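You operate a simulated robot arm through the tools that you are given. There is no shell and no other tool. Be economical: measure what you need, move in short steps, check, and stop when the job is done.

Carry out the task below with a simulated robot arm. There is one attempt and no reset: what you move stays moved.

TASK
Oil the anvil with the black brush, then press the lump beside the slide into a tile.
Fine: stand the brush back; the tile stays in the press.

It is judged by the outcome, as a careful person would: the job done as asked, and still so three seconds after it is handed in. It fails if anything else is knocked over, pushed out of place, dropped, spilled or broken.

THE ROBOT
A 7-joint arm with a two-finger parallel gripper, fixed in place. Base frame: the origin is at the foot of the arm, x ahead of it, y to its left, z up; the work surface is at about z = 0. Lengths are in cm, angles in rad, forces in N, time in s.
With the tool pointing down near the work surface it reaches from about 24 to 62 cm from the base axis. Its first joint turns from -1.152 to 1.152 rad. Payload 2.6 kg.
Tool frame: the origin (TCP) lies between the finger pads and is the grasp point; the fingertips stand 3 cm ahead of it; z points along the fingers, y is the line along which they close. The gripper opens to 9.4 cm. The fingers are 2.8 cm wide and 1 cm thick; the gripper's body (5 by 9.6 cm) begins 5.5 cm behind the TCP.
Orientation is that of the tool frame in the base frame, as a unit quaternion [x, y, z, w]. With the fingers straight down and closing along the base's y, the tool's x points along the base's -x, its y along +y and its z along -z.

THE INTERFACE
- The arm moves only by the tool drive_tool. Its argument "deltas" is a list of rows, each a list of 7 numbers: the shift along the tool's x, y, z in m, then the turn, a rotation vector about the tool's x, y, z in rad, then the opening, from 0 (shut) to 1 (fully open). In form: [[dx, dy, dz, ax, ay, az, hand], ...]. A call has 1 to 8 rows; each row is the pose to reach, as a shift and turn from the pose commanded when the call began, along the tool's axes at that moment. A row lasts 0.2 s, in which the tool goes at most 5 cm and 0.15 rad; a call with a longer step from one row to the next is refused whole, and so is a gripper value outside its range. A pose out of reach is approached as far as the arm can. The call stops where the force on the tool passes 50 N (or 10 N more than at its start, if that is more) or the arm is blocked; 0.2 s more then pass. The fingers move at their own pace (about 7.2 cm/s each) and stop on an object; they squeeze with about 44 N. The grip force told is the motor's: it shows also when the fingers shut on nothing. Time passes only in rows, and 0.2 s behind the last, so rows that repeat a pose let the fingers close. It gives the time, the measured TCP pose, the force on the tool (base axes), the opening and the grip force at its end, in the units of the frame above (readings bear some noise).
- Cameras (640 x 400 px; columns grow to the right, rows downward): "scene" is fixed at [3.54, 42.53, 58.21]; the picture's right is [-0.79, -0.61, 0.00], its down [-0.24, 0.31, -0.92] and it looks along [0.56, -0.73, -0.39] (base axes); focal length 269 px, centre (320, 200). "wrist" rides on the gripper at [-3.7, 0, -5.8] in the tool frame; the picture's right is [0.00, -1.00, 0.00], its down [0.97, 0.00, -0.24] and it looks along [0.24, 0.00, 0.97] (tool axes); focal length 218 px, centre (320, 200).
- capture(camera): a new picture of that camera. No time passes.
- measure_at(camera, pixels): for up to 12 pixels [column, row] of the newest picture of that camera ("zoom" is the newest enlarged one), the place [x, y, z] in the base frame of the surface seen there, good to about 0.2 cm. No time passes.
- inspect(camera, box): a new picture of the part [left, top, right, bottom] of that camera's present view, enlarged. No time passes.
- sign_off(): hands the job in; it is judged then, once.

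Work in short steps. Measure before you move; look again where a grasp or a placing could have gone wrong, and mend it. You have 80 turns and 46 pictures in all, those below and enlarged ones among them. Open the gripper and draw the arm clear of the work before you hand the job in, unless the task says otherwise; then end with one line.

The tools are called after "Call:" as a command line: name --pt "numbers of a row" for each row, then --argument value for the rest, lists and objects as JSON in quotes. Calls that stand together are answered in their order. drive_tool: Moves the arm, as the interface text tells. Its arguments: {"type":"object","properties":{"deltas":{"type":"array"}},"required":["deltas"]} The other tools are called the same way: capture (camera) takes a picture; measure_at (camera, pixels) gives the place of the surface under pixels of a picture; inspect (camera, box) takes an enlarged picture of a part of a camera's view; sign_off () hands the job in.

At the start:

```text
t: 0.0
ee_pos: [31.4, -15.52, 43.93]
tool_rot: [0.001, 1.0, -0.001, 0.0]
force: [0.1, -0.3, 0.0]
opening: 9.39
grip_force: 0.1
```

scene: 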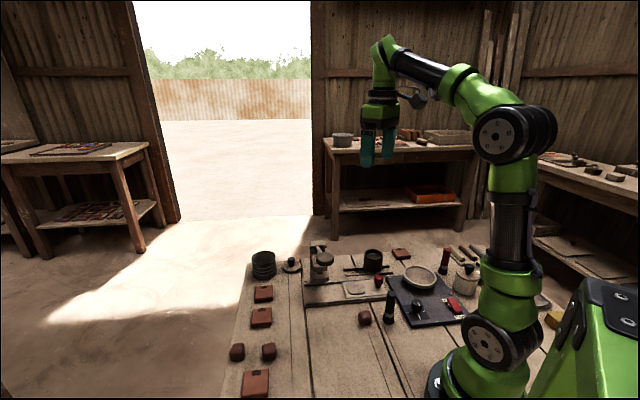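
wrist: 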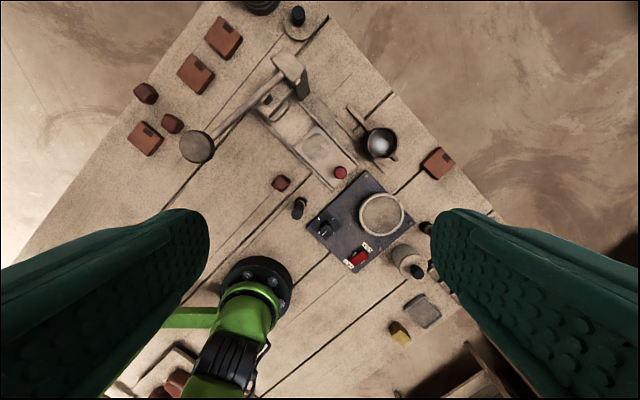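

The overview shows a bench with a press (lever and slide), an oil pot and a few brushes. I'll enlarge both views to identify the parts.

Call:
inspect --camera "scene" --box '[230, 230, 390, 330]'

Call:
inspect --camera "scene" --box '[340, 230, 500, 330]'

Call:
inspect --camera "wrist" --box '[170, 0, 490, 200]'

```text
4.00 times, centred on (310, 280) of scene
```

zoom: 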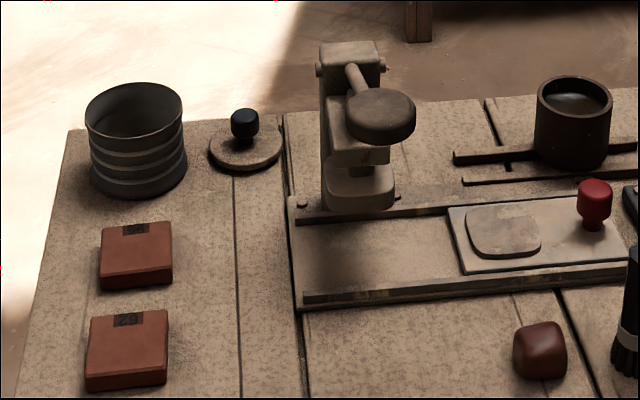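

```text
4.00 times, centred on (420, 280) of scene
```

zoom: 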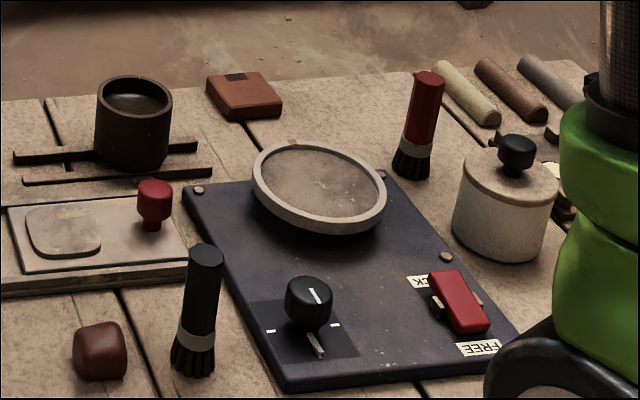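

```text
2.00 times, centred on (330, 100) of wrist
```

zoom: 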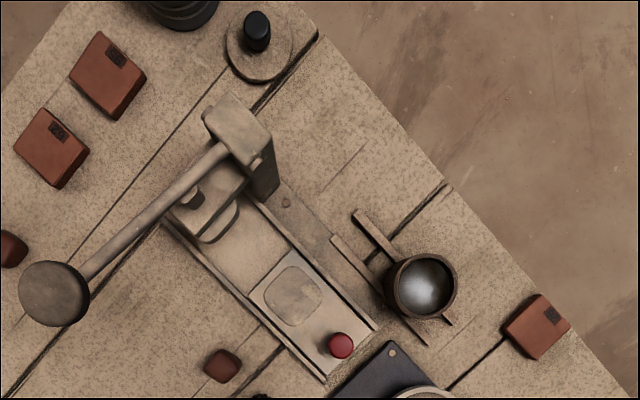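

The press has a slide with a rounded pad (the anvil) and a red knob, plus a long lever. The black brush stands on its bristles beside a lump. I'll measure the key points in the wrist view.

Call:
capture --camera "wrist"

Call:
measure_at --camera "wrist" --pixels '[[281, 183], [299, 203], [340, 172], [316, 147], [303, 159], [332, 184], [380, 143], [197, 147], [290, 65], [278, 100], [262, 97], [262, 4]]'

Call:
measure_at --camera "scene" --pixels '[[391, 293], [388, 320], [365, 314], [365, 322], [378, 277], [345, 287], [355, 287], [373, 254], [325, 258], [318, 247], [320, 277], [264, 262]]'

```text
40 pictures are left
```

wrist: 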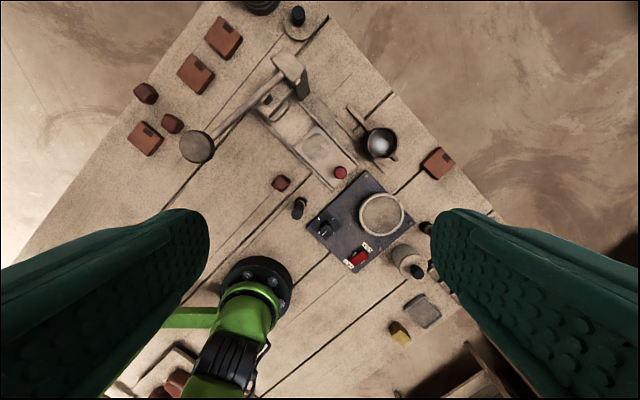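

```text
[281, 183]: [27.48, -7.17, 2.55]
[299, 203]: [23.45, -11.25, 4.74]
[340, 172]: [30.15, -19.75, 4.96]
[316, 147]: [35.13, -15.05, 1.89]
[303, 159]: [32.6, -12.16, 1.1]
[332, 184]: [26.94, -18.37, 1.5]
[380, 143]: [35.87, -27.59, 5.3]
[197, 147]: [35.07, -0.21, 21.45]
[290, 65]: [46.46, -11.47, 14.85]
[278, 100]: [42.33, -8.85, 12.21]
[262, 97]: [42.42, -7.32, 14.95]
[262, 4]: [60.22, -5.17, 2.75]
```

```text
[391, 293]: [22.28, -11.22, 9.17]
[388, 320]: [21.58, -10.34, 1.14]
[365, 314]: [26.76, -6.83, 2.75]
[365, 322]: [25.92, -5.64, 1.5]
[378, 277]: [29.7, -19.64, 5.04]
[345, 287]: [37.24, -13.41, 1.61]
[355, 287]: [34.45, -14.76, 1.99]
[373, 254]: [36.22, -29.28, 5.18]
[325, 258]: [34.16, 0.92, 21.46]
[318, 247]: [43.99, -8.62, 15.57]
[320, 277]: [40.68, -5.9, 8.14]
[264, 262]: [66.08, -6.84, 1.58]
```

Brush is at about (22, -11) with its top near z=9. I'll move above it, partly closing the hand, and look again.

Call:
drive_tool --pt "0.019 0.0094 0.036 0 0 0 0.5" --pt "0.038 0.0188 0.072 0 0 0 0.5" --pt "0.057 0.028 0.108 0 0 0 0.5" --pt "0.076 0.0376 0.144 0 0 0 0.5" --pt "0.095 0.047 0.18 0 0 0 0.5" --pt "0.095 0.047 0.18 0 0 0 0.5"

Call:
capture --camera "wrist"

```text
t: 1.4
ee_pos: [22.08, -10.69, 25.9]
tool_rot: [0.001, 1.0, 0.0, 0.001]
force: [-0.3, 0.0, 0.4]
opening: 4.7
grip_force: 0.0
```

```text
39 pictures are left
```

wrist: 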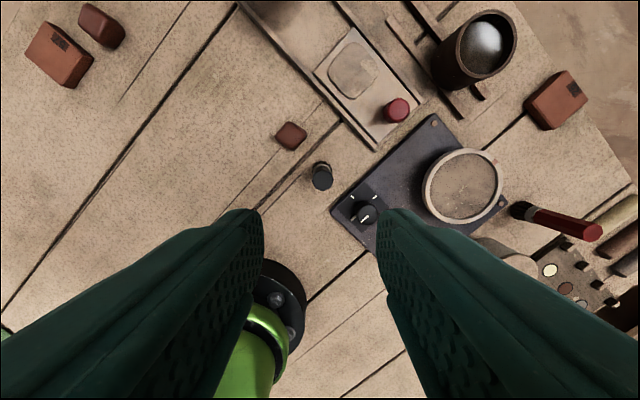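

Brush now at (321,175), lump at (291,136), and the anvil pad around (353,70). I'll measure these precisely.

Call:
measure_at --camera "wrist" --pixels '[[322, 170], [316, 172], [328, 170], [321, 186], [291, 132], [353, 70], [397, 107], [488, 45], [462, 66], [367, 213], [517, 55], [458, 40]]'

Call:
inspect --camera "wrist" --box '[240, 0, 560, 200]'

```text
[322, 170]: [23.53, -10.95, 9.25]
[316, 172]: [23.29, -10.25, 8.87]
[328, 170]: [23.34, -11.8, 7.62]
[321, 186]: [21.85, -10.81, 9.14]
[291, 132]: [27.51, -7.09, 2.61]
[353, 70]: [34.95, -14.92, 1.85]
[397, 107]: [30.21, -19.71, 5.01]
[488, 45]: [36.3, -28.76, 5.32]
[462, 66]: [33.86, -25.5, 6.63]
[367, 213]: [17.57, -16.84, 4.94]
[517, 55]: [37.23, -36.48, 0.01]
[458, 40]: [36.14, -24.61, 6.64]
```

```text
2.00 times, centred on (400, 100) of wrist
```

zoom: 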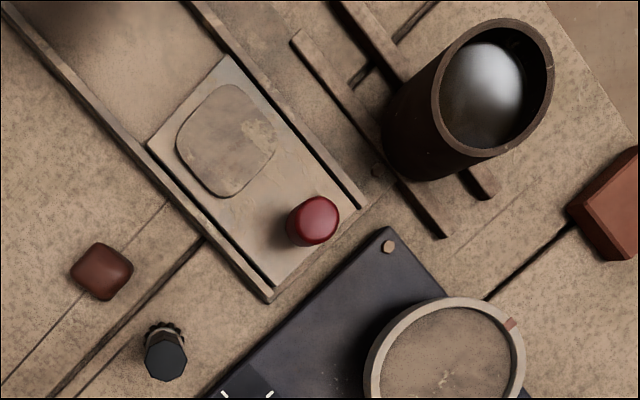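

Brush axis is near (22.6, -10.8) with its top at 9.2. I'll come straight down over it to TCP z≈7.7 and close.

Call:
drive_tool --pt "-0.005 -0.001 0.04 0 0 0 0.5" --pt "-0.005 -0.001 0.08 0 0 0 0.5" --pt "-0.005 -0.001 0.12 0 0 0 0.5" --pt "-0.005 -0.001 0.15 0 0 0 0.5" --pt "-0.005 -0.001 0.17 0 0 0 0.5" --pt "-0.005 -0.001 0.182 0 0 0 0.5"

Call:
inspect --camera "scene" --box '[340, 230, 500, 330]'

```text
t: 2.8
ee_pos: [22.42, -10.81, 7.7]
tool_rot: [0.001, 1.0, 0.0, 0.0]
force: [-1.1, -0.2, -0.3]
opening: 4.67
grip_force: 0.1
```

```text
4.00 times, centred on (420, 280) of scene
```

zoom: 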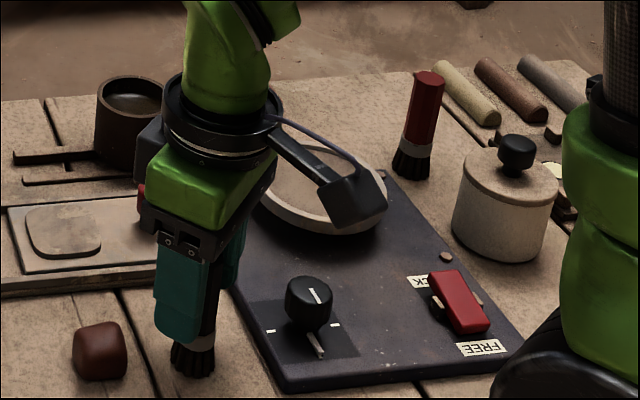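

The brush is between the fingers, so I'll close on it and lift slightly.

Call:
drive_tool --pt "0 0 0 0 0 0 0" --pt "0 0 0 0 0 0 0" --pt "0 0 0 0 0 0 0" --pt "0 0 0 0 0 0 0" --pt "0 0 -0.02 0 0 0 0" --pt "0 0 -0.06 0 0 0 0" --pt "0 0 -0.1 0 0 0 0"

Call:
capture --camera "scene"

Call:
capture --camera "wrist"

```text
t: 4.4
ee_pos: [22.42, -10.7, 18.03]
tool_rot: [0.002, 1.0, -0.001, 0.001]
force: [-0.5, -0.7, -0.6]
opening: 2.22
grip_force: 44.2
```

```text
36 pictures are left
```

scene: 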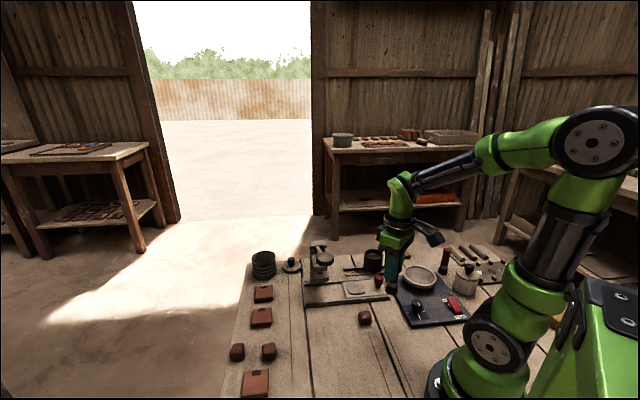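

```text
35 pictures are left
```

wrist: 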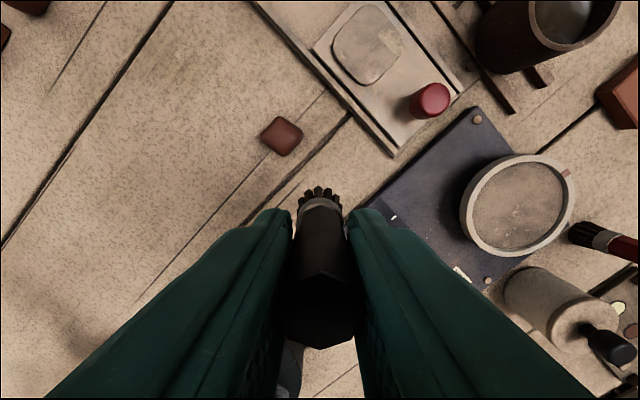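

Brush is held (opening 2.2). I'll carry it at height to near the oil pot and measure the pot from there.

Call:
drive_tool --pt "-0.025 -0.033 -0.01 0 0 0 0" --pt "-0.05 -0.066 -0.02 0 0 0 0" --pt "-0.075 -0.099 -0.02 0 0 0 0" --pt "-0.1 -0.132 -0.02 0 0 0 0" --pt "-0.126 -0.163 -0.02 0 0 0 0" --pt "-0.126 -0.163 -0.02 0 0 0 0"

Call:
capture --camera "wrist"

Call:
inspect --camera "scene" --box '[310, 200, 470, 300]'

```text
t: 5.8
ee_pos: [35.08, -27.13, 19.42]
tool_rot: [-0.001, 1.0, 0.0, 0.0]
force: [-0.5, -0.8, -1.4]
opening: 2.2
grip_force: 43.7
```

```text
34 pictures are left
```

wrist: 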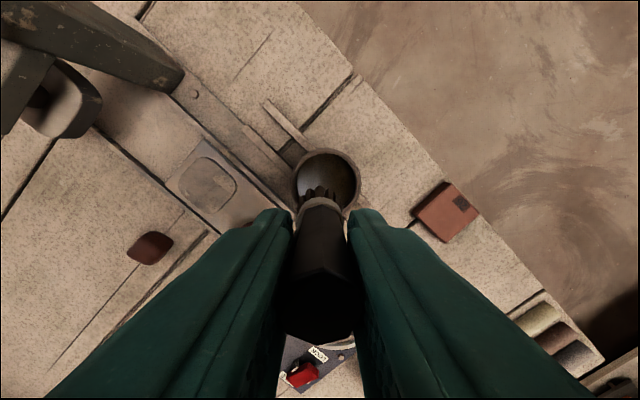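

```text
4.00 times, centred on (390, 250) of scene
```

zoom: 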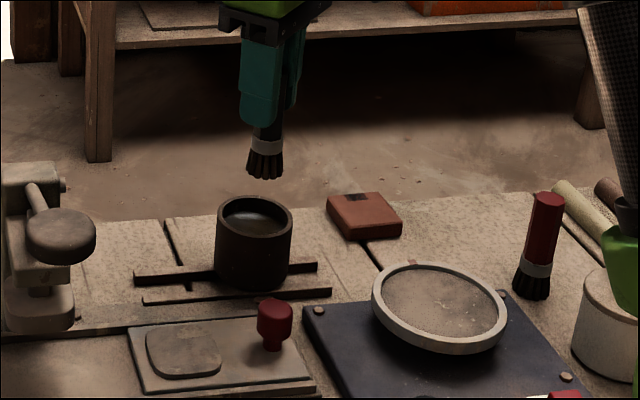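

The pot rim in the wrist view spans columns 292 to 360 with its top at row 150. I'll measure rim and oil.

Call:
measure_at --camera "wrist" --pixels '[[327, 151], [294, 178], [358, 178], [302, 160], [351, 160], [327, 170], [357, 200]]'

Call:
measure_at --camera "zoom" --pixels '[[254, 202], [218, 216], [290, 216], [254, 233], [254, 218]]'

```text
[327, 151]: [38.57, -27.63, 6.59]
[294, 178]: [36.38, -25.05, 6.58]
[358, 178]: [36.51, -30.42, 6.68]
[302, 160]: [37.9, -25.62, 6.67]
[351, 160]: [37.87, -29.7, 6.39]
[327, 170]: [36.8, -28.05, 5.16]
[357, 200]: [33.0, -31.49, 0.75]
```

```text
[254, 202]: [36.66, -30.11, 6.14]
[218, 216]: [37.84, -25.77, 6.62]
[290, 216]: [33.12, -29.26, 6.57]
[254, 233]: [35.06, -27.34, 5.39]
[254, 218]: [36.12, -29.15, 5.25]
```

Pot centre ≈ (35.8, -27.7), rim 6.6, oil level ≈5.3. I'll centre the brush, dip the bristles about 1.5 cm, and hold.

Call:
drive_tool --pt "-0.007 -0.006 0.0 0 0 0 0" --pt "-0.007 -0.006 0.03 0 0 0 0" --pt "-0.007 -0.006 0.05 0 0 0 0" --pt "-0.007 -0.006 0.07 0 0 0 0" --pt "-0.007 -0.006 0.083 0 0 0 0" --pt "-0.007 -0.006 0.083 0 0 0 0" --pt "-0.007 -0.006 0.083 0 0 0 0"

Call:
inspect --camera "scene" --box '[310, 200, 470, 300]'

```text
t: 7.4
ee_pos: [36.24, -27.95, 11.92]
tool_rot: [-0.001, 1.0, -0.003, 0.005]
force: [5.6, 4.6, 40.0]
opening: 2.2
grip_force: 43.5
```

```text
4.00 times, centred on (390, 250) of scene
```

zoom: 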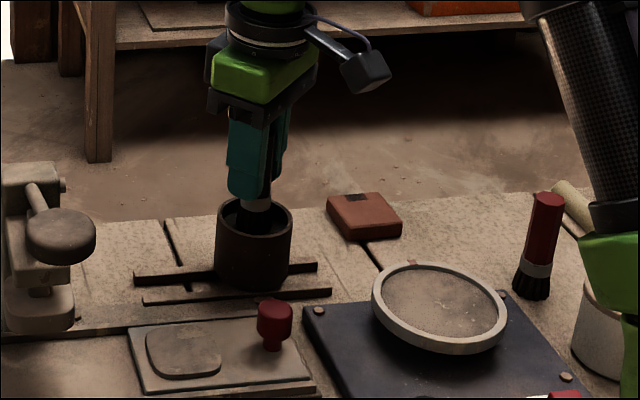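

There's 40 N of upward force, so the bristles reached the pot bottom and are dipped. Lifting out straight up.

Call:
drive_tool --pt "0 0 -0.01 0 0 0 0" --pt "0 0 -0.02 0 0 0 0" --pt "0 0 -0.04 0 0 0 0" --pt "0 0 -0.07 0 0 0 0" --pt "0 0 -0.09 0 0 0 0"

Call:
inspect --camera "scene" --box '[310, 200, 470, 300]'

Call:
capture --camera "wrist"

```text
t: 8.6
ee_pos: [35.62, -28.02, 20.25]
tool_rot: [0.0, 1.0, 0.0, 0.0]
force: [-0.5, 0.1, -1.1]
opening: 2.2
grip_force: 43.8
```

```text
4.00 times, centred on (390, 250) of scene
```

zoom: 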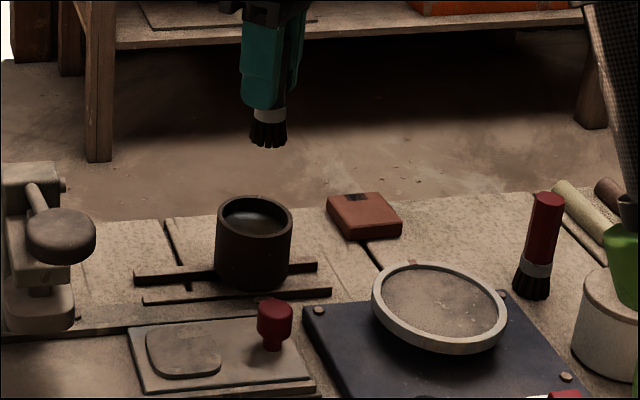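

```text
30 pictures are left
```

wrist: 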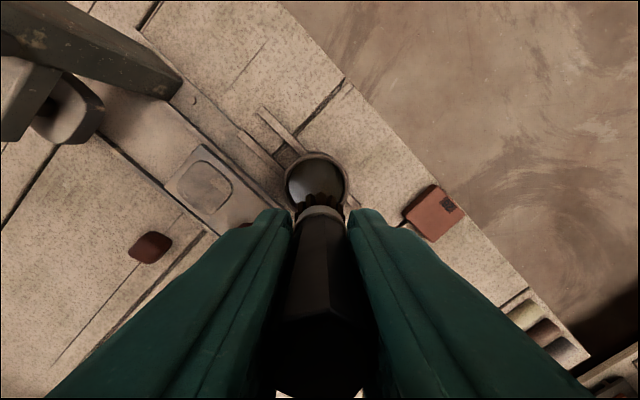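

The brush slid up a bit in the grip. I'll measure its bristle tip to know the new offset.

Call:
measure_at --camera "zoom" --pixels '[[268, 146], [262, 145], [274, 145], [268, 115], [262, 104]]'

Call:
measure_at --camera "wrist" --pixels '[[203, 185], [180, 180], [230, 183], [199, 147], [209, 213], [310, 370]]'

```text
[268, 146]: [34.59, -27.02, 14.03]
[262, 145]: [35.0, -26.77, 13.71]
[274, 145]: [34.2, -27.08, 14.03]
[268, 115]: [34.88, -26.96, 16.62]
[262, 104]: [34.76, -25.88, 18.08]
```

```text
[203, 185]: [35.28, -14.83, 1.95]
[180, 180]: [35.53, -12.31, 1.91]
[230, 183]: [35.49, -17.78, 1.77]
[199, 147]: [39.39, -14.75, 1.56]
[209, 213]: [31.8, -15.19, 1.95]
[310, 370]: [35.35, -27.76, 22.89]
```

Bristle tip is now about 6.5 below the TCP. Anvil pad centre is ≈(35.3, -15), z≈1.95. I'll move above it and descend to just over the surface.

Call:
drive_tool --pt "0.001 0.04 0.0 0 0 0 0" --pt "0.003 0.08 0.03 0 0 0 0" --pt "0.003 0.12 0.06 0 0 0 0" --pt "0.003 0.13 0.09 0 0 0 0" --pt "0.003 0.13 0.108 0 0 0 0" --pt "0.003 0.13 0.108 0 0 0 0"

Call:
inspect --camera "scene" --box '[280, 220, 440, 320]'

```text
t: 10.0
ee_pos: [35.5, -14.88, 9.34]
tool_rot: [0.0, 1.0, 0.0, -0.001]
force: [0.3, 0.9, -0.9]
opening: 2.2
grip_force: 44.1
```

```text
4.00 times, centred on (360, 270) of scene
```

zoom: 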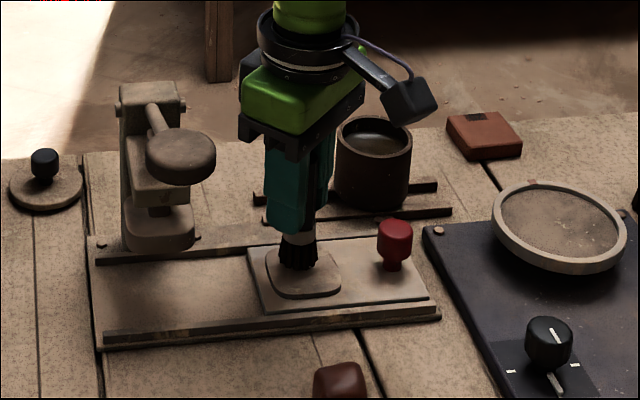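

Bristles are just above the pad. I'll lower gently until contact.

Call:
drive_tool --pt "0 0 0.004 0 0 0 0" --pt "0 0 0.007 0 0 0 0" --pt "0 0 0.009 0 0 0 0" --pt "0 0 0.009 0 0 0 0"

```text
t: 11.0
ee_pos: [35.65, -14.79, 8.66]
tool_rot: [-0.001, 1.0, 0.0, 0.0]
force: [0.7, -0.4, 0.0]
opening: 2.21
grip_force: 43.5
```

Call:
drive_tool --pt "0 0 0.001 0 0 0 0" --pt "0 0 0.002 0 0 0 0" --pt "0 0 0.002 0 0 0 0"

Call:
inspect --camera "scene" --box '[320, 255, 400, 305]'

```text
t: 11.8
ee_pos: [35.53, -14.85, 8.64]
tool_rot: [0.0, 1.0, 0.001, 0.0]
force: [-5.0, 2.7, 17.8]
opening: 2.22
grip_force: 44.0
```

```text
8.00 times, centred on (360, 280) of scene
```

zoom: 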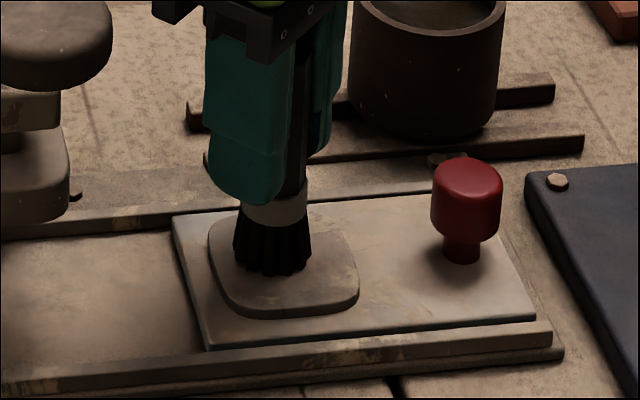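

Light contact (18 N). Now brushing strokes over the pad.

Call:
drive_tool --pt "0.0095 0 -0.0005 0 0 0 0" --pt "0.0192 -0.0007 -0.0005 0 0 0 0" --pt "0.0007 -0.0192 -0.0005 0 0 0 0" --pt "-0.0071 -0.0114 -0.0005 0 0 0 0" --pt "0.0114 0.0071 -0.0005 0 0 0 0" --pt "0.0028 0.0156 -0.0005 0 0 0 0" --pt "-0.0156 -0.0028 -0.0005 0 0 0 0" --pt "0.002 -0.002 -0.0005 0 0 0 0"

Call:
inspect --camera "scene" --box '[320, 255, 400, 305]'

```text
t: 13.6
ee_pos: [35.18, -15.22, 8.52]
tool_rot: [0.0, 1.0, -0.001, 0.0]
force: [0.5, -0.5, 1.6]
opening: 2.21
grip_force: 43.9
```

```text
8.00 times, centred on (360, 280) of scene
```

zoom: 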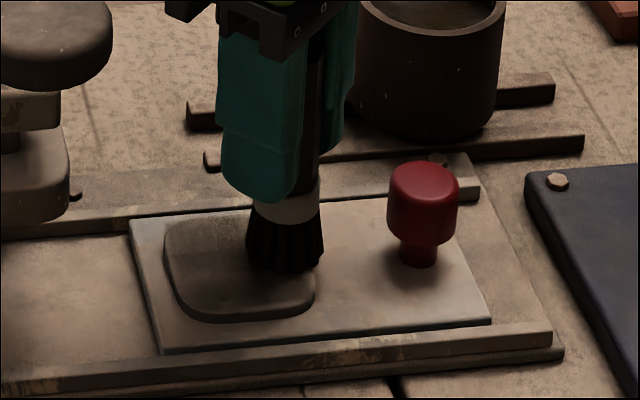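

The slide shifted about 1 cm toward the press during the strokes and the pad looks darker. A second pass, recentred on the pad, will make sure it's covered.

Call:
drive_tool --pt "0.0078 0.0106 -0.0002 0 0 0 0" --pt "-0.0106 -0.0078 -0.0002 0 0 0 0" --pt "-0.0185 0 -0.0002 0 0 0 0" --pt "0 0.0185 -0.0002 0 0 0 0" --pt "-0.0071 0.0256 -0.0002 0 0 0 0" --pt "-0.0256 0.0071 -0.0002 0 0 0 0" --pt "-0.0085 0.0085 -0.0002 0 0 0 0" --pt "-0.0085 0.0085 -0.04 0 0 0 0"

Call:
drive_tool --pt "0.02 0 -0.04 0 0 0 0" --pt "0.05 0 -0.06 0 0 0 0" --pt "0.09 0.01 -0.06 0 0 0 0"

Call:
capture --camera "wrist"

Call:
inspect --camera "scene" --box '[320, 255, 400, 305]'

```text
t: 15.4
ee_pos: [36.0, -14.33, 12.91]
tool_rot: [0.0, 1.0, 0.001, 0.0]
force: [0.3, 0.2, -0.9]
opening: 2.2
grip_force: 43.8
```

```text
t: 16.2
ee_pos: [26.96, -13.22, 18.91]
tool_rot: [0.0, 1.0, 0.0, 0.0]
force: [-0.5, -0.1, -0.6]
opening: 2.23
grip_force: 44.2
```

```text
26 pictures are left
```

wrist: 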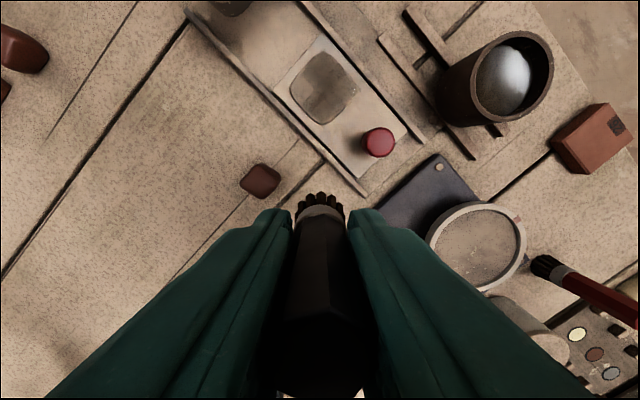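

```text
8.00 times, centred on (360, 280) of scene
```

zoom: 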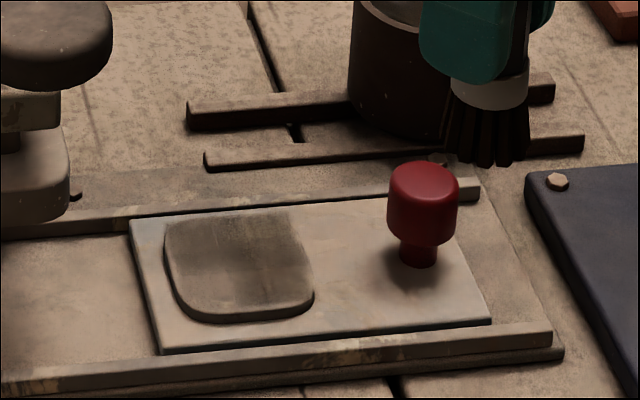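

Call:
inspect --camera "wrist" --box '[280, 40, 376, 100]'

Call:
measure_at --camera "wrist" --pixels '[[322, 88], [290, 92], [358, 88], [322, 51], [324, 123], [378, 142], [260, 180], [245, 181], [277, 182], [260, 168], [260, 195]]'

```text
6.67 times, centred on (328, 70) of wrist
```

zoom: 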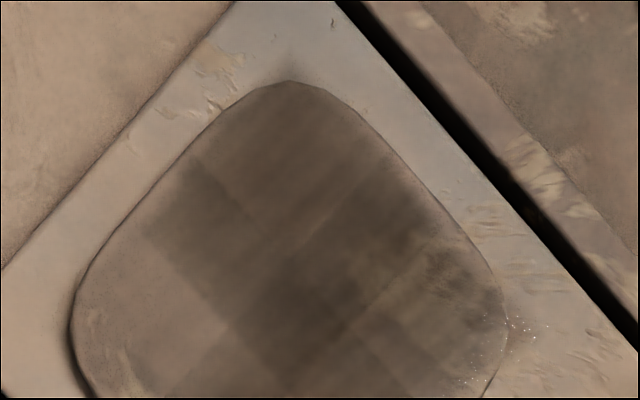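

```text
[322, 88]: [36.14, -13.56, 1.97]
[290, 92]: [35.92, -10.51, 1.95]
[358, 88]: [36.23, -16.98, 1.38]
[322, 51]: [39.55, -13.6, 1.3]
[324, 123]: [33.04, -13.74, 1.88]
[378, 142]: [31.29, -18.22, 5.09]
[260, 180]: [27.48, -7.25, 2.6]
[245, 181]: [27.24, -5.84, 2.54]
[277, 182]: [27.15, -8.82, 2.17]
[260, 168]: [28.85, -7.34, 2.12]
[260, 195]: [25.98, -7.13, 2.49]
```

The oil is streaky: the +y side (left corner) and the near edge are still bare. I'll make another, more systematic pass centred at (36.1, -13.6), hovering first.

Call:
drive_tool --pt "-0.034 -0.001 0.025 0 0 0 0" --pt "-0.068 -0.0016 0.055 0 0 0 0" --pt "-0.068 -0.0016 0.08 0 0 0 0" --pt "-0.068 -0.0016 0.094 0 0 0 0" --pt "-0.068 -0.0016 0.094 0 0 0 0"

```text
t: 17.4
ee_pos: [33.8, -13.51, 9.31]
tool_rot: [0.0, 1.0, 0.0, 0.0]
force: [-0.5, 0.5, -0.7]
opening: 2.23
grip_force: 44.1
```

Call:
drive_tool --pt "0 0 0.009 0 0 0 0" --pt "-0.0128 -0.0128 0.009 0 0 0 0" --pt "-0.0256 -0.0256 0.009 0 0 0 0" --pt "-0.0362 -0.015 0.009 0 0 0 0" --pt "-0.0106 0.0106 0.009 0 0 0 0" --pt "-0.0212 0.0212 0.009 0 0 0 0" --pt "-0.034 0.0084 0.009 0 0 0 0" --pt "-0.0468 -0.0044 0.009 0 0 0 0"

Call:
drive_tool --pt "0 0 -0.04 0 0 0 0" --pt "0.03 0 -0.08 0 0 0 0" --pt "0.07 0.0 -0.1 0 0 0 0" --pt "0.11 0.0 -0.1 0 0 0 0"

Call:
capture --camera "wrist"

Call:
inspect --camera "wrist" --box '[272, 40, 400, 120]'

```text
t: 19.2
ee_pos: [38.65, -13.77, 8.36]
tool_rot: [0.001, 1.0, 0.001, 0.001]
force: [-7.1, 9.3, 33.7]
opening: 2.21
grip_force: 44.4
```

```text
t: 20.2
ee_pos: [27.38, -13.85, 18.16]
tool_rot: [0.001, 1.0, 0.0, -0.001]
force: [0.0, 0.6, -1.7]
opening: 2.22
grip_force: 44.1
```

```text
23 pictures are left
```

wrist: 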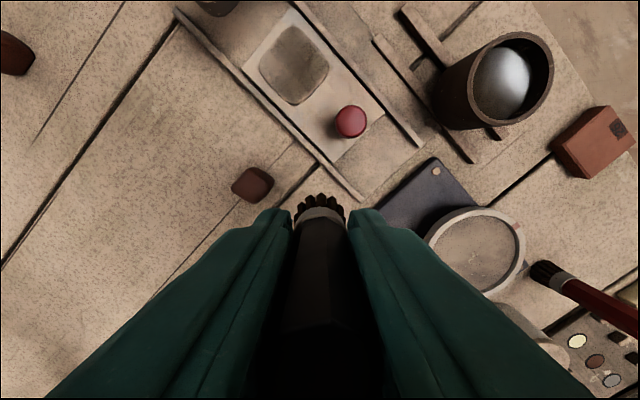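

```text
5.00 times, centred on (336, 80) of wrist
```

zoom: 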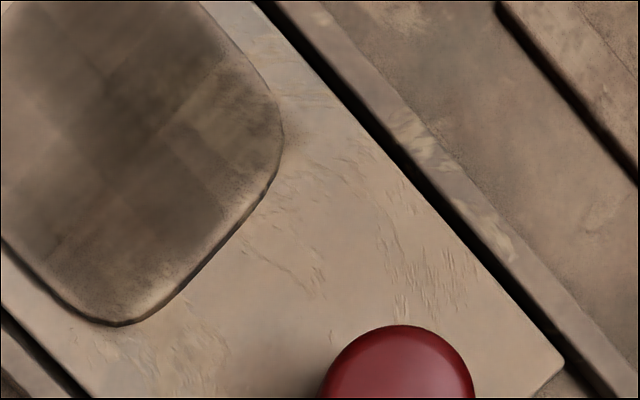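

The slide shifted again. I'll look at the whole pad close up.

Call:
inspect --camera "wrist" --box '[245, 18, 341, 78]'

Call:
measure_at --camera "wrist" --pixels '[[294, 64], [262, 68], [327, 66], [294, 28], [297, 104], [351, 120], [251, 184]]'

```text
6.67 times, centred on (293, 48) of wrist
```

zoom: 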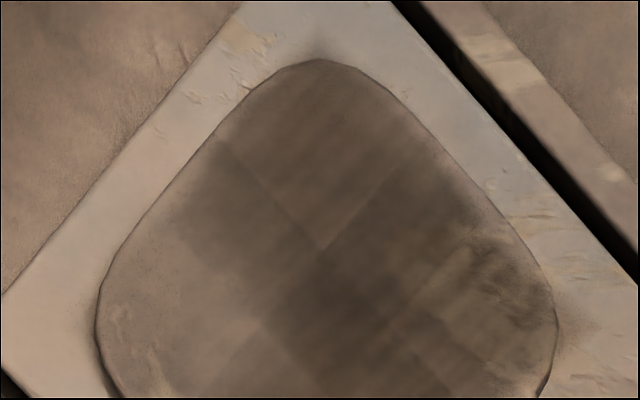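

```text
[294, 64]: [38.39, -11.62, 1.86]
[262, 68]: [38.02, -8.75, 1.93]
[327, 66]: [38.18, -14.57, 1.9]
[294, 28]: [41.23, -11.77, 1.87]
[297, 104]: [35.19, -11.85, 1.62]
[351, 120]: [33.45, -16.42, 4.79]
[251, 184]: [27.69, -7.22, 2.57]
```

The +y corner is still pale, probably because the brush is running dry. I'll re-dip lightly (contact happens around TCP z≈11.8) and do that side again.

Call:
drive_tool --pt "-0.021 -0.035 0 0 0 0 0" --pt "-0.042 -0.07 0 0 0 0 0" --pt "-0.063 -0.104 0 0 0 0 0" --pt "-0.084 -0.1385 0 0 0 0 0" --pt "-0.084 -0.1385 0.03 0 0 0 0" --pt "-0.084 -0.1385 0.05 0 0 0 0" --pt "-0.084 -0.1385 0.06 0 0 0 0" --pt "-0.084 -0.1385 0.063 0 0 0 0"

Call:
drive_tool --pt "0 0 0.001 0 0 0 0" --pt "0 0 0.002 0 0 0 0" --pt "0 0 0.002 0 0 0 0"

```text
t: 22.0
ee_pos: [35.95, -27.63, 11.9]
tool_rot: [-0.001, 1.0, 0.0, 0.0]
force: [-0.3, 0.4, -0.4]
opening: 2.2
grip_force: 44.1
```

```text
t: 22.8
ee_pos: [36.06, -27.64, 11.81]
tool_rot: [0.0, 1.0, -0.001, 0.0]
force: [0.4, -0.6, -1.1]
opening: 2.2
grip_force: 43.7
```

Call:
drive_tool --pt "0 0 0.002 0 0 0 0" --pt "0 0 0.004 0 0 0 0" --pt "0 0 0.004 0 0 0 0"

```text
t: 23.6
ee_pos: [35.97, -27.78, 11.76]
tool_rot: [0.001, 1.0, -0.001, 0.002]
force: [-8.3, 7.1, 32.4]
opening: 2.19
grip_force: 44.0
```

Dipped (32 N contact). I'll lift and hover over the -u part of the pad, then press and drag so the slide comes back away from the press frame.

Call:
drive_tool --pt "0 0 -0.03 0 0 0 0" --pt "0 0 -0.06 0 0 0 0" --pt "-0.003 0.045 -0.06 0 0 0 0" --pt "-0.006 0.09 -0.06 0 0 0 0" --pt "-0.009 0.13 -0.03 0 0 0 0" --pt "-0.011 0.149 0.0 0 0 0 0" --pt "-0.011 0.149 0.022 0 0 0 0" --pt "-0.011 0.149 0.027 0 0 0 0"

Call:
drive_tool --pt "0 0 0.003 0 0 0 0" --pt "0 0 0.005 0 0 0 0" --pt "0 0 0.0065 0 0 0 0" --pt "0 0 0.0065 0 0 0 0"

```text
t: 25.4
ee_pos: [37.02, -12.64, 8.75]
tool_rot: [0.001, 1.0, 0.0, 0.0]
force: [0.4, 0.0, -0.1]
opening: 2.22
grip_force: 44.0
```

```text
t: 26.4
ee_pos: [37.22, -12.71, 8.23]
tool_rot: [-0.001, 1.0, 0.0, 0.003]
force: [-8.3, 8.4, 40.1]
opening: 2.22
grip_force: 43.8
```

Call:
drive_tool --pt "0.002 -0.002 -0.001 0 0 0 0" --pt "0.008 -0.008 -0.001 0 0 0 0" --pt "0.016 -0.016 -0.001 0 0 0 0" --pt "0.024 -0.024 -0.001 0 0 0 0" --pt "0.024 -0.024 -0.001 0 0 0 0"

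Call:
inspect --camera "scene" --box '[300, 245, 396, 305]'

```text
t: 27.6
ee_pos: [34.68, -15.3, 8.32]
tool_rot: [0.0, 1.0, -0.002, 0.0]
force: [2.6, -0.8, 14.9]
opening: 2.21
grip_force: 43.7
```

```text
6.67 times, centred on (348, 275) of scene
```

zoom: 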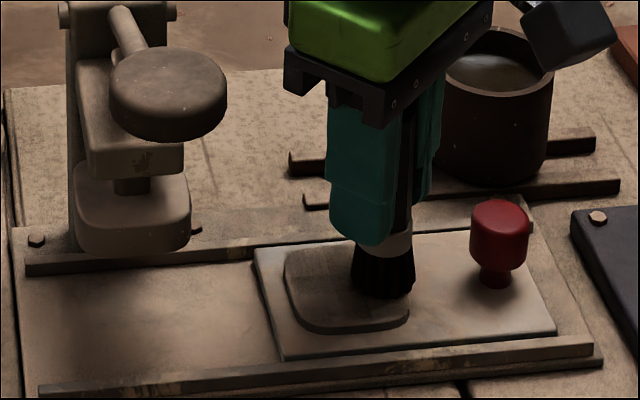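

The drag worked. I'll measure the pad's edges here.

Call:
measure_at --camera "zoom" --pixels '[[290, 260], [305, 318], [400, 318], [320, 290], [287, 275], [350, 325], [500, 230]]'

```text
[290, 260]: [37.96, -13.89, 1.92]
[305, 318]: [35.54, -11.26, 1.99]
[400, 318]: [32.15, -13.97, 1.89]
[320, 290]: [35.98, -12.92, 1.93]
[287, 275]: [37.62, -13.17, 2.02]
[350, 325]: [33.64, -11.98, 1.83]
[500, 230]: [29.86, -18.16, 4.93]
```

Pad centre is ≈(35.1, -14). Stroking the pale -v/+u side, lifting between the moves along the slide.

Call:
drive_tool --pt "0.0166 0.0166 0 0 0 0 0" --pt "-0.0026 0.0358 -0.008 0 0 0 0" --pt "-0.0026 0.0358 0.0 0 0 0 0" --pt "-0.014 0.0244 0.0 0 0 0 0" --pt "-0.0253 0.0131 0.0 0 0 0 0" --pt "-0.016 0.0038 0 0 0 0 0" --pt "0.0067 0.0266 0 0 0 0 0" --pt "0.0067 0.0266 -0.03 0 0 0 0"

Call:
drive_tool --pt "0 0 -0.04 0 0 0 0" --pt "0.03 -0.01 -0.07 0 0 0 0" --pt "0.07 -0.01 -0.07 0 0 0 0"

Call:
capture --camera "wrist"

```text
t: 29.4
ee_pos: [33.99, -12.39, 11.01]
tool_rot: [0.0, 1.0, 0.0, -0.001]
force: [-0.6, 0.4, -0.9]
opening: 2.19
grip_force: 44.0
```

```text
t: 30.2
ee_pos: [26.97, -13.16, 17.91]
tool_rot: [0.0, 1.0, 0.0, -0.001]
force: [0.6, -0.1, -0.6]
opening: 2.21
grip_force: 43.5
```

```text
19 pictures are left
```

wrist: 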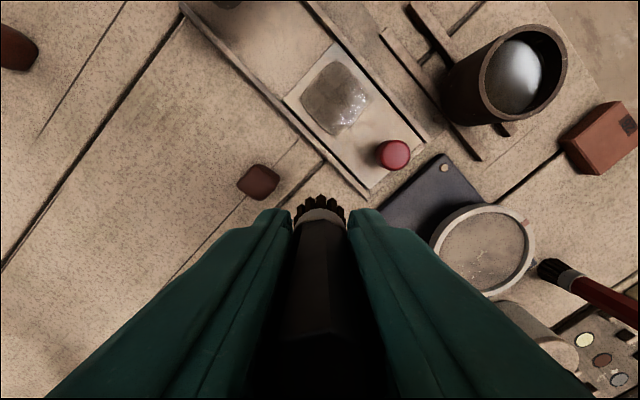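

Now the pad glistens. A close look at the coverage.

Call:
inspect --camera "wrist" --box '[288, 50, 384, 140]'

Call:
measure_at --camera "wrist" --pixels '[[336, 98], [303, 104], [369, 98], [335, 62], [338, 134], [392, 154], [258, 180], [238, 182], [279, 182], [258, 165], [258, 199]]'

```text
4.44 times, centred on (336, 95) of wrist
```

zoom: 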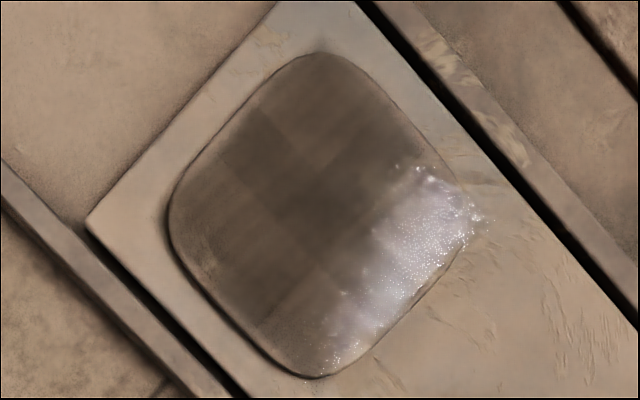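

```text
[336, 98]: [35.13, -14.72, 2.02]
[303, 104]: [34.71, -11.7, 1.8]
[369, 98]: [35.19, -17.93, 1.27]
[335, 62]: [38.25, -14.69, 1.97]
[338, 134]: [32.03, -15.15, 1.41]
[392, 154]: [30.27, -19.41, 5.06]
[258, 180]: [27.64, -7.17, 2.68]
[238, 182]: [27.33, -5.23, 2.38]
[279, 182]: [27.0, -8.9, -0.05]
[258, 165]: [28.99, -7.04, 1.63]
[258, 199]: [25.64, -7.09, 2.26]
```

Pad is wet all over. Taking the brush back to (22.4, -10.8); its tip is about 6.3 below the TCP.

Call:
drive_tool --pt "0.0225 0.012 0.0 0 0 0 0" --pt "0.0455 0.024 0.02 0 0 0 0" --pt "0.0455 0.024 0.06 0 0 0 0" --pt "0.0455 0.024 0.09 0 0 0 0" --pt "0.0455 0.024 0.105 0 0 0 0" --pt "0.0455 0.024 0.11 0 0 0 0" --pt "0.0455 0.024 0.112 0 0 0 0"

Call:
drive_tool --pt "0 0 0.001 0 0 0 0" --pt "0 0 0.002 0 0 0 0" --pt "0 0 0.003 0 0 0 0" --pt "0 0 0.003 0 0 0 0"

```text
t: 31.8
ee_pos: [22.46, -11.1, 6.81]
tool_rot: [0.0, 1.0, 0.0, 0.0]
force: [-0.5, -0.7, -0.4]
opening: 2.21
grip_force: 43.9
```

```text
t: 32.8
ee_pos: [22.43, -11.16, 6.63]
tool_rot: [0.0, 1.0, -0.001, 0.0]
force: [0.6, 0.8, -1.0]
opening: 2.2
grip_force: 43.8
```

Call:
drive_tool --pt "0 0.003 0.0 0 0 0 0" --pt "0 0.003 0.001 0 0 0 0" --pt "0 0.003 0.002 0 0 0 0" --pt "0 0.003 0.002 0 0 0 0"

Call:
inspect --camera "scene" --box '[350, 270, 430, 340]'

```text
t: 33.8
ee_pos: [22.36, -10.72, 6.4]
tool_rot: [0.0, 1.0, 0.0, 0.0]
force: [0.5, 0.0, 0.1]
opening: 2.23
grip_force: 44.4
```

```text
5.71 times, centred on (390, 305) of scene
```

zoom: 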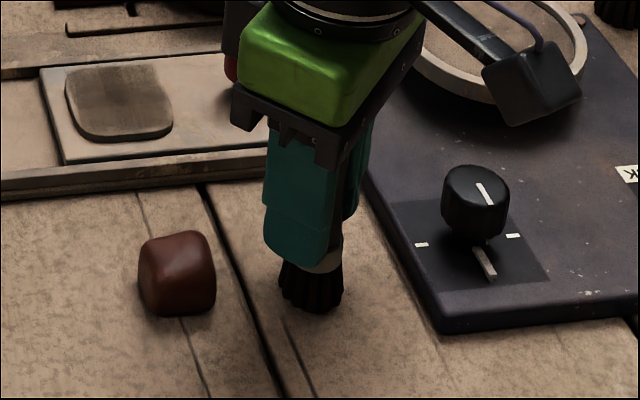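

Call:
drive_tool --pt "0 0 0.001 0 0 0 0" --pt "0 0 0.002 0 0 0 0" --pt "0 0 0.002 0 0 0 0"

```text
t: 34.6
ee_pos: [22.43, -10.91, 6.23]
tool_rot: [0.0, 1.0, 0.0, -0.001]
force: [0.3, -0.1, -0.4]
opening: 2.19
grip_force: 43.9
```

Call:
drive_tool --pt "0 0 0.001 0 0 0 0" --pt "0 0 0.002 0 0 0 0" --pt "0 0 0.003 0 0 0 0" --pt "0 0 0.003 0 0 0 0"

```text
t: 35.6
ee_pos: [22.53, -11.03, 6.01]
tool_rot: [-0.001, 1.0, 0.0, 0.001]
force: [-7.0, 7.5, 41.9]
opening: 2.24
grip_force: 43.9
```

Standing on the bench (42 N). I'll relieve it, open, and rise straight up.

Call:
drive_tool --pt "0 0 -0.001 0 0 0 0" --pt "0 0 -0.001 0 0 0 0.5" --pt "0 0 -0.001 0 0 0 0.5" --pt "0 0 -0.001 0 0 0 0.5" --pt "0 0 -0.03 0 0 0 0.5" --pt "0 0 -0.07 0 0 0 0.5" --pt "0 0 -0.11 0 0 0 0.5"

Call:
capture --camera "wrist"

Call:
inspect --camera "scene" --box '[300, 235, 444, 335]'

```text
t: 37.2
ee_pos: [22.3, -10.76, 17.08]
tool_rot: [0.0, 1.0, 0.0, 0.0]
force: [0.5, 0.0, 0.5]
opening: 4.7
grip_force: 0.0
```

```text
16 pictures are left
```

wrist: 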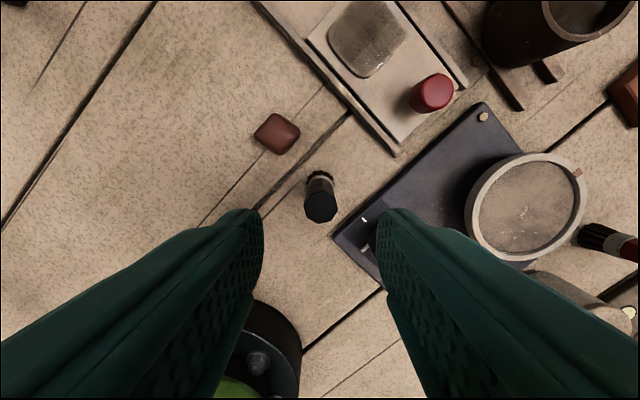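

```text
4.00 times, centred on (372, 285) of scene
```

zoom: 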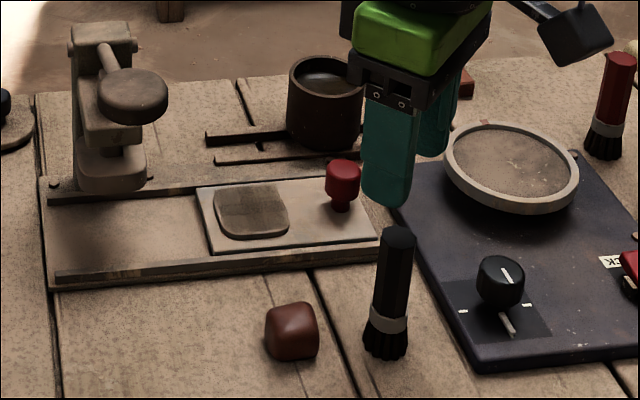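

Brush is standing well back in its place. Before grasping the lump I'll measure the arm's protruding box (clearance to the brush) and re-measure the lump.

Call:
measure_at --camera "zoom" --pixels '[[575, 60], [560, 40], [600, 40], [540, 10], [395, 235], [430, 60]]'

Call:
measure_at --camera "wrist" --pixels '[[256, 133], [278, 114], [298, 133], [278, 154], [278, 132], [321, 205], [365, 40], [432, 92]]'

```text
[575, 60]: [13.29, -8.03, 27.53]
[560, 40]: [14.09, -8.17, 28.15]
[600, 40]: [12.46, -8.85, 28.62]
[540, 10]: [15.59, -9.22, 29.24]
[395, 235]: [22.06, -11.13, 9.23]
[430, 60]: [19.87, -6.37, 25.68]
```

```text
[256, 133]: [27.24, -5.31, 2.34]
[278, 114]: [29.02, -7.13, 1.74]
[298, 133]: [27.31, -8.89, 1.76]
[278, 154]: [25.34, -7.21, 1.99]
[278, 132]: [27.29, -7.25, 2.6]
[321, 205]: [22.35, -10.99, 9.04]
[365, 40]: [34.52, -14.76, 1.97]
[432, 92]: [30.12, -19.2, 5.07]
```

Lump centre is (27.25, -7.15), its faces at 45°. I'll rise, move over it and yaw 45° so the fingers close across the slide direction.

Call:
drive_tool --pt "-0.008 0.006 0 0 0 -0.131 0.55" --pt "-0.016 0.012 0 0 0 -0.262 0.55" --pt "-0.025 0.018 0 0 0 -0.393 0.55" --pt "-0.033 0.024 0 0 0 -0.524 0.55" --pt "-0.041 0.03 0 0 0 -0.655 0.55" --pt "-0.0495 0.036 0 0 0 -0.785 0.55" --pt "-0.0495 0.036 0 0 0 -0.785 0.55"

Call:
capture --camera "wrist"

```text
t: 38.8
ee_pos: [27.71, -7.17, 17.04]
tool_rot: [-0.383, 0.924, 0.0, 0.0]
force: [-1.1, 0.7, -0.2]
opening: 5.19
grip_force: 0.1
```

```text
14 pictures are left
```

wrist: 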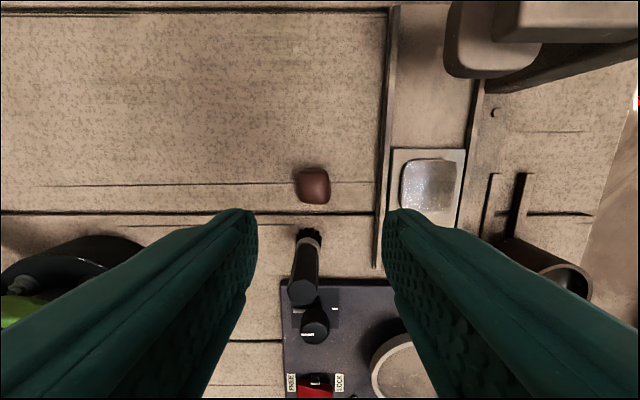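

Call:
measure_at --camera "wrist" --pixels '[[312, 185], [298, 186], [328, 186], [312, 171], [312, 201], [430, 185]]'

```text
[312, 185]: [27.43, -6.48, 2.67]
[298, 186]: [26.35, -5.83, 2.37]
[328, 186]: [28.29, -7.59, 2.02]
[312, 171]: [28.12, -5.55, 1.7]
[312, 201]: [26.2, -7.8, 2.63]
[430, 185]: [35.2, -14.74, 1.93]
```

Call:
drive_tool --pt "0.0017 0.0048 0.035 0 0 0 0.55" --pt "0.0017 0.0048 0.07 0 0 0 0.55" --pt "0.0017 0.0048 0.1 0 0 0 0.55" --pt "0.0017 0.0048 0.12 0 0 0 0.55" --pt "0.0017 0.0048 0.135 0 0 0 0.55" --pt "0.0017 0.0048 0.135 0 0 0 0.55"

Call:
inspect --camera "scene" --box '[300, 235, 444, 335]'

```text
t: 40.2
ee_pos: [26.97, -7.03, 3.66]
tool_rot: [-0.382, 0.924, 0.0, 0.0]
force: [-0.1, -0.8, 0.8]
opening: 5.14
grip_force: 0.2
```

```text
4.00 times, centred on (372, 285) of scene
```

zoom: 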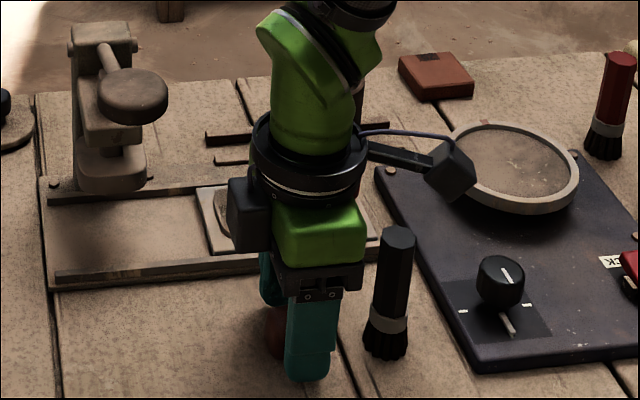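

Call:
drive_tool --pt "-0.004 0 0 0 0 0 0.55" --pt "-0.004 0 0 0 0 0 0.2" --pt "-0.004 0 0 0 0 0 0" --pt "-0.004 0 0 0 0 0 0" --pt "-0.004 0 0 0 0 0 0" --pt "-0.004 0 -0.03 0 0 0 0" --pt "-0.004 0 -0.07 0 0 0 0"

Call:
capture --camera "wrist"

```text
t: 41.8
ee_pos: [27.25, -6.77, 10.37]
tool_rot: [-0.382, 0.924, -0.001, 0.0]
force: [-0.3, -0.4, -0.4]
opening: 3.28
grip_force: 44.6
```

```text
12 pictures are left
```

wrist: 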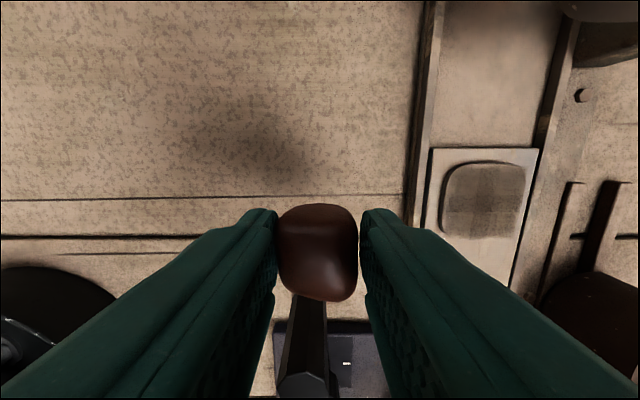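

Lump held (3.3 cm wide). I'll measure the pad from here to place onto its centre.

Call:
measure_at --camera "wrist" --pixels '[[445, 200], [520, 200], [483, 167], [480, 234], [483, 200]]'

```text
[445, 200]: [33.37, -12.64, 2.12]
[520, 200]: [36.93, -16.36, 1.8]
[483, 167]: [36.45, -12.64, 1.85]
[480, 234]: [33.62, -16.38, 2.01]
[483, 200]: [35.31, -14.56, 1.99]
```

Call:
drive_tool --pt "-0.0005 -0.037 0 0 0 0 0" --pt "-0.001 -0.074 0 0 0 0 0" --pt "-0.0018 -0.1097 0 0 0 0 0" --pt "-0.0018 -0.1097 0.025 0 0 0 0" --pt "-0.0018 -0.1097 0.04 0 0 0 0" --pt "-0.0018 -0.1097 0.045 0 0 0 0" --pt "-0.0018 -0.1097 0.045 0 0 0 0"

Call:
inspect --camera "scene" --box '[300, 235, 396, 305]'

```text
t: 43.4
ee_pos: [35.14, -14.5, 6.01]
tool_rot: [-0.381, 0.924, 0.0, 0.0]
force: [0.0, -0.1, -0.5]
opening: 3.27
grip_force: 44.4
```

```text
5.71 times, centred on (348, 270) of scene
```

zoom: 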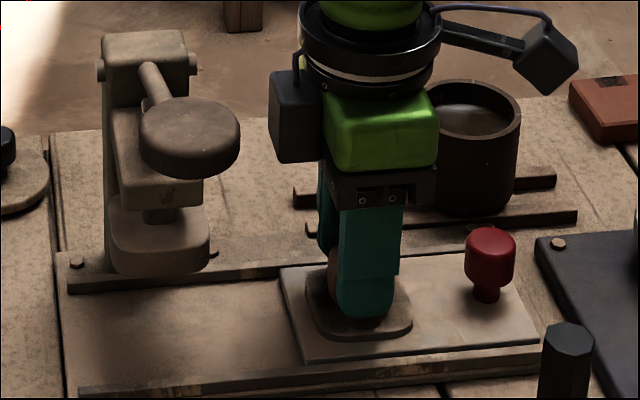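

Centred over the pad and about 0.4 cm above. Lowering to contact.

Call:
drive_tool --pt "0 0 0.001 0 0 0 0" --pt "0 0 0.002 0 0 0 0" --pt "0 0 0.003 0 0 0 0" --pt "0 0 0.004 0 0 0 0" --pt "0 0 0.004 0 0 0 0"

```text
t: 44.6
ee_pos: [35.2, -14.38, 5.52]
tool_rot: [-0.382, 0.924, 0.0, 0.001]
force: [-1.4, 0.8, 13.9]
opening: 3.29
grip_force: 43.6
```

Contact (14 N). Release and rise.

Call:
drive_tool --pt "0 0 -0.0005 0 0 0 0.3" --pt "0 0 -0.0005 0 0 0 0.55" --pt "0 0 -0.0005 0 0 0 0.55" --pt "0 0 -0.0005 0 0 0 0.55" --pt "0 0 -0.03 0 0 0 0.55" --pt "0.02 0 -0.06 0 0 0 0.55" --pt "0.05 0 -0.08 0 0 0 0.55" --pt "0.065 0 -0.1 0 0 0 0.55"

Call:
capture --camera "wrist"

```text
t: 46.4
ee_pos: [30.5, -19.08, 15.43]
tool_rot: [-0.381, 0.925, 0.0, 0.001]
force: [0.2, -0.5, 0.2]
opening: 5.16
grip_force: 0.0
```

```text
10 pictures are left
```

wrist: 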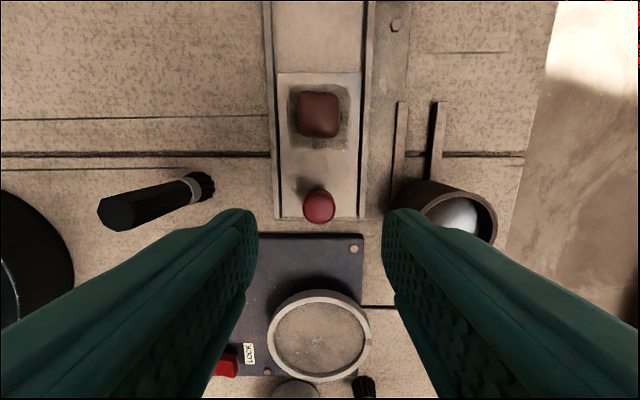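

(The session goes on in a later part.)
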